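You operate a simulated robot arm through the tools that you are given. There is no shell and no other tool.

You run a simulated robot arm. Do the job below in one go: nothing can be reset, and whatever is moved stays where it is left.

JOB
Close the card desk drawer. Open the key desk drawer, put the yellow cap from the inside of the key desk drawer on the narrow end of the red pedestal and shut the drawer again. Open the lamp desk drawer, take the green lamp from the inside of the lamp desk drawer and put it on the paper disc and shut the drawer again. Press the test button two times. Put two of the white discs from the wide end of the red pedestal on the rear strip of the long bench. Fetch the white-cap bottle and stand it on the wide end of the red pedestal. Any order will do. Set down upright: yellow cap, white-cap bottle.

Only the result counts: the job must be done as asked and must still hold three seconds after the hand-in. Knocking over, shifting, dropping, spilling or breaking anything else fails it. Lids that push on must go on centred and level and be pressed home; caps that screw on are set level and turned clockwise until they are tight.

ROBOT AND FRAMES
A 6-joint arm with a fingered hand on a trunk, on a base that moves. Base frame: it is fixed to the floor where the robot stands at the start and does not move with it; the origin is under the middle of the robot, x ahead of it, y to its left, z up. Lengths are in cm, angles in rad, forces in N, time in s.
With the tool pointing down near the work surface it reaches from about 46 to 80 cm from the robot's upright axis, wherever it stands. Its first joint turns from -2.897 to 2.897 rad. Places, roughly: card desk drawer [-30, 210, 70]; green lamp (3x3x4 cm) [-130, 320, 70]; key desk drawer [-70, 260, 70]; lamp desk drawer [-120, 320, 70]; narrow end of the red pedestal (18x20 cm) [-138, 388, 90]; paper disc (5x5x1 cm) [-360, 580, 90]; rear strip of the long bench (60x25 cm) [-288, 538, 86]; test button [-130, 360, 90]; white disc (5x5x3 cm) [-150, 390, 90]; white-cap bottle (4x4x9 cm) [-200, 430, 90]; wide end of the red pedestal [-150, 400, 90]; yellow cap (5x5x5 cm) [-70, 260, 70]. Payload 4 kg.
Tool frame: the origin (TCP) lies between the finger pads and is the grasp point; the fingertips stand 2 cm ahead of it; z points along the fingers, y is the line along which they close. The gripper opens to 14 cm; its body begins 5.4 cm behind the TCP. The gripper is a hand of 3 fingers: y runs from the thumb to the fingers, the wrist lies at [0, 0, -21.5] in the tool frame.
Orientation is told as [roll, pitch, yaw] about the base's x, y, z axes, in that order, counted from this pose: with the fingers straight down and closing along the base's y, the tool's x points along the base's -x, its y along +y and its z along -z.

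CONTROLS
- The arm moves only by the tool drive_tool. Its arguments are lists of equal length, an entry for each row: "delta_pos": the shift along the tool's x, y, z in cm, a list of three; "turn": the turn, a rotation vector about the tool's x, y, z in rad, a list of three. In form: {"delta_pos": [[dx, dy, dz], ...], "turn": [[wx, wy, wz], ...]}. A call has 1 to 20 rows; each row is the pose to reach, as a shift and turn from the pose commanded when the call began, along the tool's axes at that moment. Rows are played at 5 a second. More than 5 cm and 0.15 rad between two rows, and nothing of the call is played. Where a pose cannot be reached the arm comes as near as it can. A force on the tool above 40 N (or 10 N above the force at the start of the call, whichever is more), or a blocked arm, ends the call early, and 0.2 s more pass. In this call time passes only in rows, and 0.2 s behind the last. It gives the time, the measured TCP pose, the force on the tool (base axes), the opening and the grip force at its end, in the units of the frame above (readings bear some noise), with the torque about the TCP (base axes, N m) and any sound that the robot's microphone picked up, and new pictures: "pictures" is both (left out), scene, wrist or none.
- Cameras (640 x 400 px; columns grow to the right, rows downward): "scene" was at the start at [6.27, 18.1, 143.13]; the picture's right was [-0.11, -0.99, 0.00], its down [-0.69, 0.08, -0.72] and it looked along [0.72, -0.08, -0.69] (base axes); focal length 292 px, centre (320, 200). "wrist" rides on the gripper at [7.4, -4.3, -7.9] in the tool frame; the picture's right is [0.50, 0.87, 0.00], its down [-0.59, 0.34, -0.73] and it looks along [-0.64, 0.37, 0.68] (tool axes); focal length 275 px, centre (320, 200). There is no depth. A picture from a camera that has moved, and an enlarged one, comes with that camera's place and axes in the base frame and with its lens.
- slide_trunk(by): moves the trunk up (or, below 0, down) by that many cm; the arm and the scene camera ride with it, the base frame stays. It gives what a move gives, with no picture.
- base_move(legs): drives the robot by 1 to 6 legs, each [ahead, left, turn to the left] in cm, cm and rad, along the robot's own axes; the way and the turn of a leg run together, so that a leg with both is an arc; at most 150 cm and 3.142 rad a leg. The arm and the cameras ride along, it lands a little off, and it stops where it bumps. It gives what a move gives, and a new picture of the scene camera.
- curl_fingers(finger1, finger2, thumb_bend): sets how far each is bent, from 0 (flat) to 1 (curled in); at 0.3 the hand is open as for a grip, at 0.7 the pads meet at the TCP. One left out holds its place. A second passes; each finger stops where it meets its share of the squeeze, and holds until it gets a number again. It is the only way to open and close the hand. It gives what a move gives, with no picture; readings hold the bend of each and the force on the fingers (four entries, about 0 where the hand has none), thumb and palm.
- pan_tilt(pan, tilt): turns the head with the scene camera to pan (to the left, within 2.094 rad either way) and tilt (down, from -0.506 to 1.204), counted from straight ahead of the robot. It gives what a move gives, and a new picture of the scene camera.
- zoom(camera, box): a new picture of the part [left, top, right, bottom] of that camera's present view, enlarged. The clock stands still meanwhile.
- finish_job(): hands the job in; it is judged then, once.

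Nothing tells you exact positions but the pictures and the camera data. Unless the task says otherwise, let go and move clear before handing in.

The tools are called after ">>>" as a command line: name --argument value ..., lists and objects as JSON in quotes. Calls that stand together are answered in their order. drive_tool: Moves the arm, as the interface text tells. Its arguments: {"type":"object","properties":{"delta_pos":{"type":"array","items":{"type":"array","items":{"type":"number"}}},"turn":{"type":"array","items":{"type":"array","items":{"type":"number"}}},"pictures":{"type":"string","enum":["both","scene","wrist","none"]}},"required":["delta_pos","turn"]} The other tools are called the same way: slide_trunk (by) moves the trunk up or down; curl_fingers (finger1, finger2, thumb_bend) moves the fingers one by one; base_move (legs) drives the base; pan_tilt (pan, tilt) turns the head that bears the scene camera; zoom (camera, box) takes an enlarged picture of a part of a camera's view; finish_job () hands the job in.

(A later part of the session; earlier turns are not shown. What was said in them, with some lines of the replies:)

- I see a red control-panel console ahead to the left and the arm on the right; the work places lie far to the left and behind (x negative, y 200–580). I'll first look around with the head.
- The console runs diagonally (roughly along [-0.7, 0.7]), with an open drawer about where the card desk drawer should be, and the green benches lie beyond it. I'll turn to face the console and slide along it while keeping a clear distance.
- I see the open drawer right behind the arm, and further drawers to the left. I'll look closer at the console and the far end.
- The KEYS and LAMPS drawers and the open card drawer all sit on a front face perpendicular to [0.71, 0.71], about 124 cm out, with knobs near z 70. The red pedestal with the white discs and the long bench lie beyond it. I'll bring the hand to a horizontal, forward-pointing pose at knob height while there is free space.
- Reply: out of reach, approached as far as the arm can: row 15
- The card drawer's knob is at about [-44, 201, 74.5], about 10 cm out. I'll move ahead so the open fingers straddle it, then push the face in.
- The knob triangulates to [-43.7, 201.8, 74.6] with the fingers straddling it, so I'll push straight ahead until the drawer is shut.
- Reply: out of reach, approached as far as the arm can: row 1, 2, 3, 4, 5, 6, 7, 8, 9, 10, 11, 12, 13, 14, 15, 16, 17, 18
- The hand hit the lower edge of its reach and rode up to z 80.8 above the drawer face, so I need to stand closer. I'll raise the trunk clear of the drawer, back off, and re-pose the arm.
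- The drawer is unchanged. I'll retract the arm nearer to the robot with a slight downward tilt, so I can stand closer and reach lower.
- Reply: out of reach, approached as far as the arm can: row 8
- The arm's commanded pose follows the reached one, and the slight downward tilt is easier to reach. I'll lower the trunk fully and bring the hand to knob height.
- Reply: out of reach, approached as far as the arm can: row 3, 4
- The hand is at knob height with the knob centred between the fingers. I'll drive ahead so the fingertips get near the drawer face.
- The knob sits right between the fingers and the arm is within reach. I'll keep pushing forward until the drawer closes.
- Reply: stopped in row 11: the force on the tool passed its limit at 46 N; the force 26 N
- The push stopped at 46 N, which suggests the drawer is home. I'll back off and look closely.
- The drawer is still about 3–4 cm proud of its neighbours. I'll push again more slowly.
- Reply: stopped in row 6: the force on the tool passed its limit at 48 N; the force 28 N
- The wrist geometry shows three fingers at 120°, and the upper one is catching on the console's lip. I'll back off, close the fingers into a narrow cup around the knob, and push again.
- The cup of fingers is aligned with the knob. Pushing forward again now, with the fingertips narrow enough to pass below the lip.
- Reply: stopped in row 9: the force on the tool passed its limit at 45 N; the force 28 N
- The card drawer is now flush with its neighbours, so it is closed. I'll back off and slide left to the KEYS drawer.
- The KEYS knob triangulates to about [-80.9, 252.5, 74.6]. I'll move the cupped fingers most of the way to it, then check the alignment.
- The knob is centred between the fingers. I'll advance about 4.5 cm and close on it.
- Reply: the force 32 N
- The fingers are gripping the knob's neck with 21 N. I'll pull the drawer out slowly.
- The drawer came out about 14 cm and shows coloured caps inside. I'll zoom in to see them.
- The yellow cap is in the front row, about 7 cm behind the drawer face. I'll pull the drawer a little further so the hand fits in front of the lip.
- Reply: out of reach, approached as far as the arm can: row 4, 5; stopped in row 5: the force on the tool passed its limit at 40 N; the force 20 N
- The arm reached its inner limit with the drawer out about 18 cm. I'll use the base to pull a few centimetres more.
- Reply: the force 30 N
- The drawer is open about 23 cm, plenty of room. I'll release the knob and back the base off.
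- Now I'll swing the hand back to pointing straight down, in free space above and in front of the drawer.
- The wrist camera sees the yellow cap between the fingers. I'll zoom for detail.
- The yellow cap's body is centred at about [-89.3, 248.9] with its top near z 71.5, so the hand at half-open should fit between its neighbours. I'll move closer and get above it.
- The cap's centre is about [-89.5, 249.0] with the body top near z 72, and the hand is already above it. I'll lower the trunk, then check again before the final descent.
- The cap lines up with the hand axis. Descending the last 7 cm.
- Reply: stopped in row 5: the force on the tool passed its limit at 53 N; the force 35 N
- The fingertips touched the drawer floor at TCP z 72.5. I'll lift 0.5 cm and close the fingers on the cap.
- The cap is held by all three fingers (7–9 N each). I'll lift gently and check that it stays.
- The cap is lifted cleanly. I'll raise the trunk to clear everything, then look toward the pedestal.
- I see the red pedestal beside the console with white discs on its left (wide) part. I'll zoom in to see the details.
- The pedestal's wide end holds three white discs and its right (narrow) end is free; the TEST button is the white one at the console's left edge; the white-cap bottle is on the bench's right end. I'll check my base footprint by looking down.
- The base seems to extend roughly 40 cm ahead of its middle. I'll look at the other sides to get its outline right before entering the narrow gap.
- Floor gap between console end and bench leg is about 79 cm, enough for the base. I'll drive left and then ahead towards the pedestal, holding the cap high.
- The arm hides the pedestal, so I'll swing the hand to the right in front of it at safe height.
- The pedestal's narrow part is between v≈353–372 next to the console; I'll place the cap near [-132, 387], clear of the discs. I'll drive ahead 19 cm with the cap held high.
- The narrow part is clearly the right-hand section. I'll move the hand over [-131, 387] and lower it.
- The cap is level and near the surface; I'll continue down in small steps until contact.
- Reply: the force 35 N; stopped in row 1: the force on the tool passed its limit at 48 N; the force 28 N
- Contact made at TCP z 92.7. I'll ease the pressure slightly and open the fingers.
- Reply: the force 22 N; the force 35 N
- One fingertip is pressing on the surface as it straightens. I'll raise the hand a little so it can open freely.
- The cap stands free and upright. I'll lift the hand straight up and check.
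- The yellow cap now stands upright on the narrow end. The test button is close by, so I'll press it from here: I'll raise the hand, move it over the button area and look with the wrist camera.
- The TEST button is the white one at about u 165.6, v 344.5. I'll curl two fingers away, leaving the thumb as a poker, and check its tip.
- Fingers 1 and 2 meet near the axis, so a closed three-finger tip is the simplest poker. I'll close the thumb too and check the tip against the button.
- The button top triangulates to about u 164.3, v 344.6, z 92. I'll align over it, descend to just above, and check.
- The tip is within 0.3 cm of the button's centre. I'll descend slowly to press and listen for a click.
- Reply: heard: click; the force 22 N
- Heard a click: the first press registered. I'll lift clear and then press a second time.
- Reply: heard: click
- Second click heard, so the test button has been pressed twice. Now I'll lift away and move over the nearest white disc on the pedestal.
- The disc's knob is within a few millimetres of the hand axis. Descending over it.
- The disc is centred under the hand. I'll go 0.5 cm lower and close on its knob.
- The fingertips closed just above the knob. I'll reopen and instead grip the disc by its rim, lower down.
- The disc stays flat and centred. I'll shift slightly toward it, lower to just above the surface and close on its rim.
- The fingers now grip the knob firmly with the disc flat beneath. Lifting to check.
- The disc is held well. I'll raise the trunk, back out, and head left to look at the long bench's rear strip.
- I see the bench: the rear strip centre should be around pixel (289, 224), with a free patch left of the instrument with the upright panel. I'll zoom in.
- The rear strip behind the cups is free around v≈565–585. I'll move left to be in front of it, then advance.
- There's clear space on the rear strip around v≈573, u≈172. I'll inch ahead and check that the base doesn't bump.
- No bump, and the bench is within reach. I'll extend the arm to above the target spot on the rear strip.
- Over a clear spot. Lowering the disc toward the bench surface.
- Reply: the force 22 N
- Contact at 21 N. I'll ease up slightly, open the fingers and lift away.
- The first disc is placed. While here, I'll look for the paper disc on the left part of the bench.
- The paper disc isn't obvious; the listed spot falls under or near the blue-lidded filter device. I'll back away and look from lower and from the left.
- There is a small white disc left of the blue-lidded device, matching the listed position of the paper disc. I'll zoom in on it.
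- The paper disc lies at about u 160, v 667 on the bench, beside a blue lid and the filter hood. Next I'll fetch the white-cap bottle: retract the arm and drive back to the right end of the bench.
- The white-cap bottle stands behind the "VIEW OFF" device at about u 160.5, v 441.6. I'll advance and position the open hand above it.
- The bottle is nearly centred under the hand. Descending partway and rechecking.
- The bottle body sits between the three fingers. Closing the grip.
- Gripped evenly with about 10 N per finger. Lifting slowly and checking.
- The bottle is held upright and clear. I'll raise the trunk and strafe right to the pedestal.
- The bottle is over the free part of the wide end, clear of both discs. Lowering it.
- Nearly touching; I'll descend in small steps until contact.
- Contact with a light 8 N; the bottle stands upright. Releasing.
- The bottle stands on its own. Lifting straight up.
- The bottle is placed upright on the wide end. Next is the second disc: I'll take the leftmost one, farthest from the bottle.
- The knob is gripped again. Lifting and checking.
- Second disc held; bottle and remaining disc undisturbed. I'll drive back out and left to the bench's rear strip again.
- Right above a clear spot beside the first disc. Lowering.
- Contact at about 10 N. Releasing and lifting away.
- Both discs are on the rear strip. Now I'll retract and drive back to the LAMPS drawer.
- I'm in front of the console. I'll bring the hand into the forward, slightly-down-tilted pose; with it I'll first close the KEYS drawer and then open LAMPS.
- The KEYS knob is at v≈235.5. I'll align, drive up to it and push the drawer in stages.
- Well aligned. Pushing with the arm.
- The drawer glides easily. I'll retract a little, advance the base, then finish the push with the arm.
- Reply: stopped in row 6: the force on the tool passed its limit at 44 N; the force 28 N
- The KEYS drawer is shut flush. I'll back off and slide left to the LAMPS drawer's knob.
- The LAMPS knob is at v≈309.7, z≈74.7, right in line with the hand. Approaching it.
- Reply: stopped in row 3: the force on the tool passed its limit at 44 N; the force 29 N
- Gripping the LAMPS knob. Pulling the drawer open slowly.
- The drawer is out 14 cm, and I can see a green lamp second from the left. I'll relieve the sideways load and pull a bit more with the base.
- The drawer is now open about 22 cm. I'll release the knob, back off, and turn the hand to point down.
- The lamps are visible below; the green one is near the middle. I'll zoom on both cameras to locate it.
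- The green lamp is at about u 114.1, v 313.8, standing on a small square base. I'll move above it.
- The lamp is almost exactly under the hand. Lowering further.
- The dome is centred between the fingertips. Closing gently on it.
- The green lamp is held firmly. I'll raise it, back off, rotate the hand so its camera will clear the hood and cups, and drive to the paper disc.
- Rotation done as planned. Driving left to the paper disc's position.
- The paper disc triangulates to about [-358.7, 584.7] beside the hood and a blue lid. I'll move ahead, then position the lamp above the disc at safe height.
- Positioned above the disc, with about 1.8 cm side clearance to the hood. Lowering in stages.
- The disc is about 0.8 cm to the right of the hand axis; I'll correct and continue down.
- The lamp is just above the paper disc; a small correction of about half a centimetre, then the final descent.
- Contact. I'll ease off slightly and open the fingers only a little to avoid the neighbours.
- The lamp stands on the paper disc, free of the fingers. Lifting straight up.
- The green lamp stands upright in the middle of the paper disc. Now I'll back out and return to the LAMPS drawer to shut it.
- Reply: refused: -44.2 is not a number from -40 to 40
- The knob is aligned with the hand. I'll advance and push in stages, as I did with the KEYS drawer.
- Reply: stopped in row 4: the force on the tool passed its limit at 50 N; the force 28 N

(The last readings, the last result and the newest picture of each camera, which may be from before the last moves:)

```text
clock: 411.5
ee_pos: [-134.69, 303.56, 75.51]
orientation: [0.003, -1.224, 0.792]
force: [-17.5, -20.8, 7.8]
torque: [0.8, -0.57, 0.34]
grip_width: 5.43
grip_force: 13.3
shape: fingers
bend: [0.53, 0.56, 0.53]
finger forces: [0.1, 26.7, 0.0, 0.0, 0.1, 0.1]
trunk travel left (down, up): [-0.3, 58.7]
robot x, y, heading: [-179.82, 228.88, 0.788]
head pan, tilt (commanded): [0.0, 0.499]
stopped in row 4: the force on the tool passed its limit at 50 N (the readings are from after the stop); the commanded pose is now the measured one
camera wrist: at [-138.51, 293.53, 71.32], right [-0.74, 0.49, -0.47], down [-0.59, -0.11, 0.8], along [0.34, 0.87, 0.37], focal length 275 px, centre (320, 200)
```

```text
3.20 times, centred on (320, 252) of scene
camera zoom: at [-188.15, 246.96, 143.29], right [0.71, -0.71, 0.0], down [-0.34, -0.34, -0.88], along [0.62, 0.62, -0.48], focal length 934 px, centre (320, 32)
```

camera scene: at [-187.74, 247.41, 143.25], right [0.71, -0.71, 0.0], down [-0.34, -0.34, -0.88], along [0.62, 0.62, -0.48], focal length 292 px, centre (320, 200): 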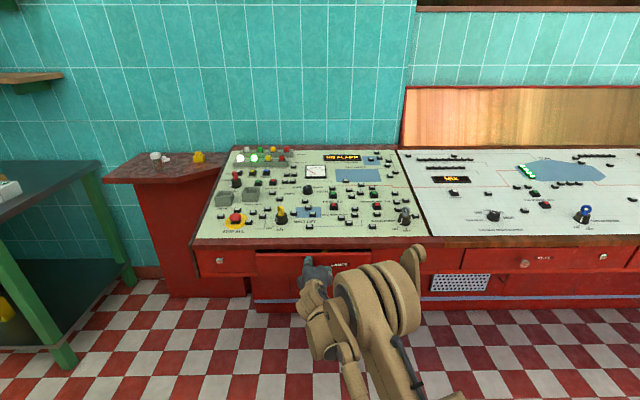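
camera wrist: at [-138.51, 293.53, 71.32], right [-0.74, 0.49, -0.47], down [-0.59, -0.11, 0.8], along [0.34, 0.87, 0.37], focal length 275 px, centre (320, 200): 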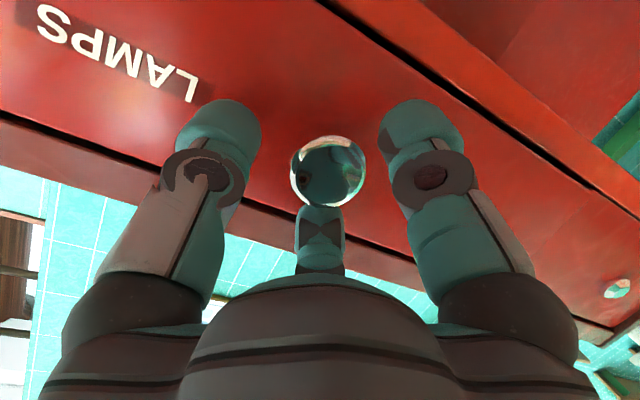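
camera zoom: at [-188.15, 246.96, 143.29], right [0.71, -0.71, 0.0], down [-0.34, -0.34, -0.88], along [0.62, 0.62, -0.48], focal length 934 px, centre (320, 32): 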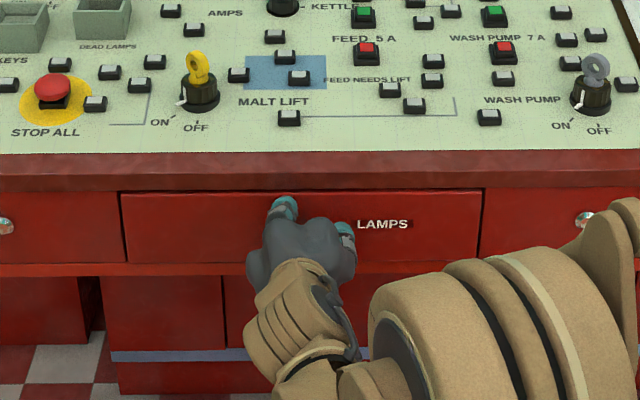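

The LAMPS drawer is fully shut (same position as when it was first closed). I'll back clear and do a final visual check of everything.

>>> drive_tool --delta_pos '[[0.7, 0, -1.9], [1.4, 0, -3.8], [2.1, 0, -5.7], [2.8, 0, -7.6], [3.45, 0, -9.4]]' --turn '[[0, 0, 0], [0, 0, 0], [0, 0, 0], [0, 0, 0], [0, 0, 0]]' --pictures "none"

>>> base_move --legs '[[-30, 0, 0]]'

>>> zoom --camera "scene" --box '[180, 180, 440, 342]'

>>> zoom --camera "scene" --box '[420, 180, 640, 317]'

>>> pan_tilt --pan 0.5 --tilt 0.35

>>> zoom --camera "scene" --box '[260, 150, 420, 250]'

```text
clock: 412.7
ee_pos: [-141.31, 296.56, 75.28]
orientation: [0.0, -1.222, 0.791]
force: [-0.3, -0.2, 0.2]
torque: [0.02, 0.03, -0.02]
grip_width: 5.39
grip_force: 0.0
shape: fingers
bend: [0.53, 0.53, 0.53]
finger forces: [0.0, 0.0, 0.1, 0.0, 0.1, 0.0]
trunk travel left (down, up): [-0.3, 58.7]
robot x, y, heading: [-179.7, 229.18, 0.788]
head pan, tilt (commanded): [0.0, 0.499]
```

```text
clock: 414.7
ee_pos: [-162.76, 275.12, 75.34]
orientation: [0.0, -1.222, 0.791]
force: [0.3, 0.0, 0.2]
torque: [0.0, 0.0, 0.0]
grip_width: 5.42
grip_force: 0.1
shape: fingers
bend: [0.53, 0.53, 0.53]
finger forces: [0.0, 0.1, 0.0, 0.0, 0.0, 0.0]
trunk travel left (down, up): [-0.3, 58.7]
robot x, y, heading: [-200.84, 207.45, 0.782]
head pan, tilt (commanded): [0.0, 0.499]
camera scene: at [-209.25, 225.93, 143.25], right [0.71, -0.71, 0.0], down [-0.34, -0.34, -0.88], along [0.62, 0.62, -0.48], focal length 292 px, centre (320, 200)
```

scene: 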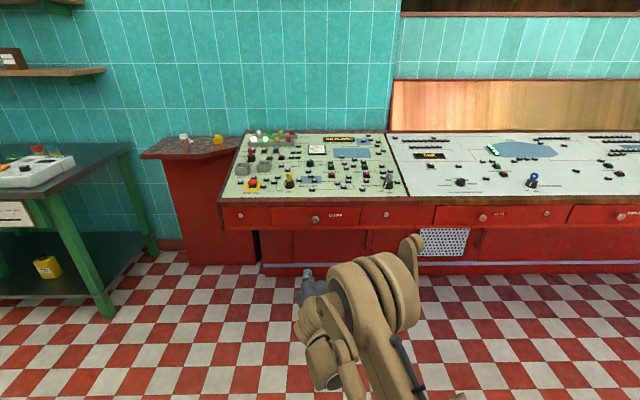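

```text
2.46 times, centred on (310, 261) of scene
camera zoom: at [-209.25, 225.93, 143.25], right [0.71, -0.71, 0.0], down [-0.34, -0.34, -0.88], along [0.62, 0.62, -0.48], focal length 718 px, centre (345, 50)
```

zoom: 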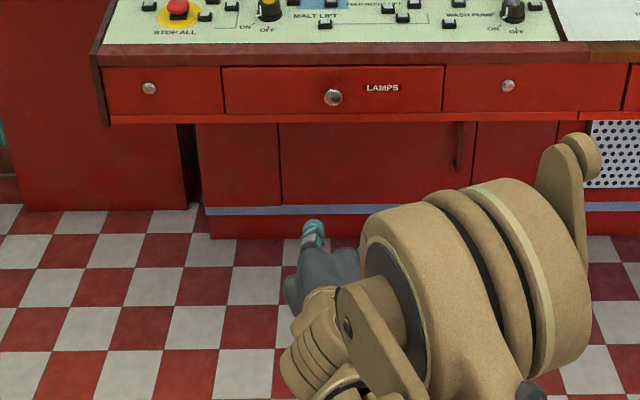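

```text
2.91 times, centred on (530, 248) of scene
camera zoom: at [-209.25, 225.93, 143.25], right [0.71, -0.71, 0.0], down [-0.34, -0.34, -0.88], along [0.62, 0.62, -0.48], focal length 849 px, centre (-291, 59)
```

zoom: 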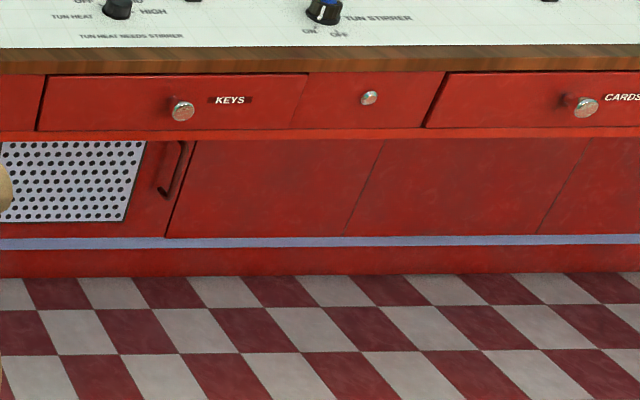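

```text
clock: 415.7
ee_pos: [-162.68, 275.13, 75.32]
orientation: [0.0, -1.222, 0.792]
force: [0.5, -0.3, 0.7]
torque: [-0.02, 0.02, -0.01]
grip_width: 5.46
grip_force: 0.1
shape: fingers
bend: [0.53, 0.53, 0.53]
finger forces: [0.0, 0.0, 0.1, 0.0, 0.0, 0.0]
trunk travel left (down, up): [-0.3, 58.7]
robot x, y, heading: [-200.81, 207.16, 0.783]
head pan, tilt (commanded): [0.499, 0.351]
camera scene: at [-213.05, 228.43, 144.61], right [0.96, -0.28, 0.0], down [-0.1, -0.33, -0.94], along [0.27, 0.9, -0.34], focal length 292 px, centre (320, 200)
```

scene: 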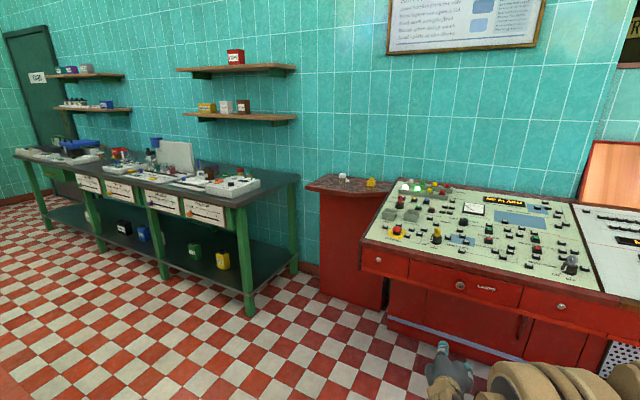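

```text
4.00 times, centred on (340, 200) of scene
camera zoom: at [-213.05, 228.43, 144.61], right [0.96, -0.28, 0.0], down [-0.1, -0.33, -0.94], along [0.27, 0.9, -0.34], focal length 1167 px, centre (240, 200)
```

zoom: 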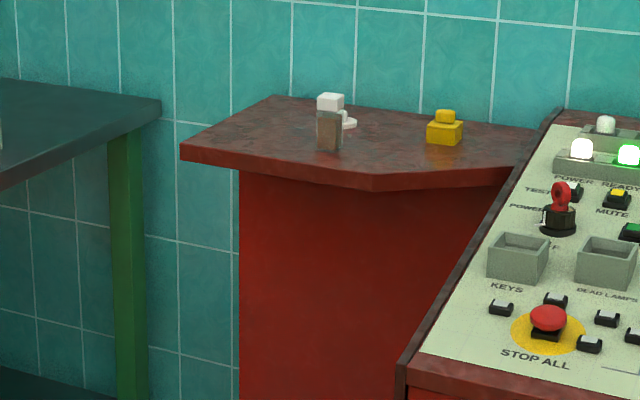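

All three drawers look flush, and the cap, bottle and remaining disc stand properly on the pedestal. One last look at the card drawer before handing in.

>>> pan_tilt --pan -0.7 --tilt 0.35

>>> zoom --camera "scene" --box '[150, 170, 400, 326]'

```text
clock: 417.1
ee_pos: [-162.76, 275.07, 75.41]
orientation: [0.0, -1.221, 0.792]
force: [-0.4, -0.4, -0.1]
torque: [0.0, 0.02, 0.02]
grip_width: 5.42
grip_force: 0.1
shape: fingers
bend: [0.53, 0.53, 0.53]
finger forces: [0.0, 0.0, 0.0, 0.0, 0.0, 0.1]
trunk travel left (down, up): [-0.3, 58.7]
robot x, y, heading: [-201.3, 207.34, 0.784]
head pan, tilt (commanded): [-0.7, 0.351]
camera scene: at [-206.41, 220.3, 144.62], right [0.09, -1.0, 0.0], down [-0.34, -0.03, -0.94], along [0.94, 0.08, -0.34], focal length 292 px, centre (320, 200)
```

scene: 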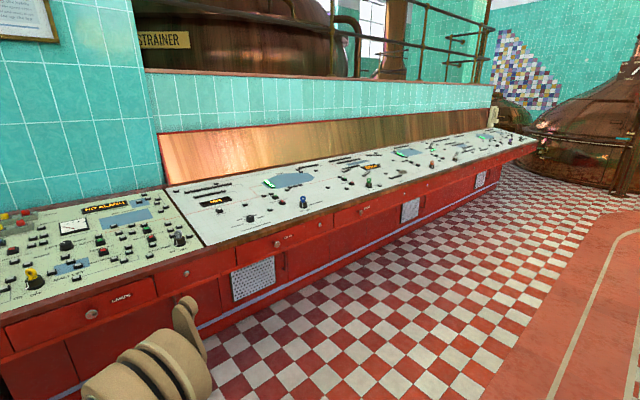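

```text
2.56 times, centred on (275, 248) of scene
camera zoom: at [-206.41, 220.3, 144.62], right [0.09, -1.0, 0.0], down [-0.34, -0.03, -0.94], along [0.94, 0.08, -0.34], focal length 747 px, centre (435, 77)
```

zoom: 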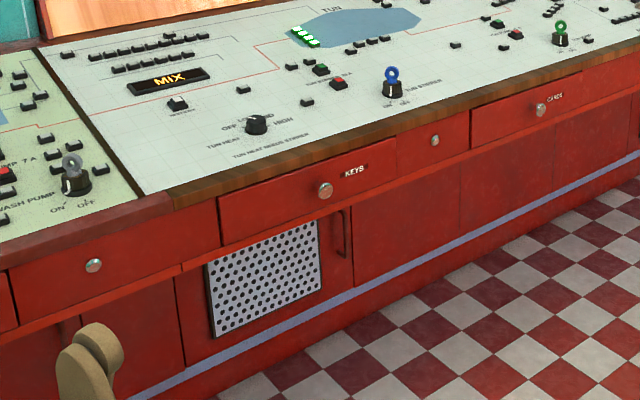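

From the side, the CARDS, KEYS and LAMPS drawers all sit flush with the console. The hand is clear of everything, so I'm handing the job in.

>>> finish_job

```text
The job is handed in.
```

I did every part of the job and handed it in. The result hasn't been reported back to me.

- **Drawers:** The card, key and lamp desk drawers are all shut. In a last look from the side, all three sat flush with the console.
- **Yellow cap:** It stands upright on the narrow end of the red pedestal. The listed position for that end did not quite match what I saw, so I chose a spot that fits both.
- **Green lamp:** It stands in the middle of the paper disc, with the blue lid and the filter hood beside it undisturbed.
- **Test button:** I pressed it twice and heard a click each time.
- **White discs:** Two are on the rear strip of the long bench, about 12 cm apart. The third is still on the pedestal's wide end.
- **White-cap bottle:** It stands upright on the wide end of the red pedestal.

While closing the card drawer, the hand twice pushed against the console's edge before I changed the grip. I saw no damage, and nothing had moved.
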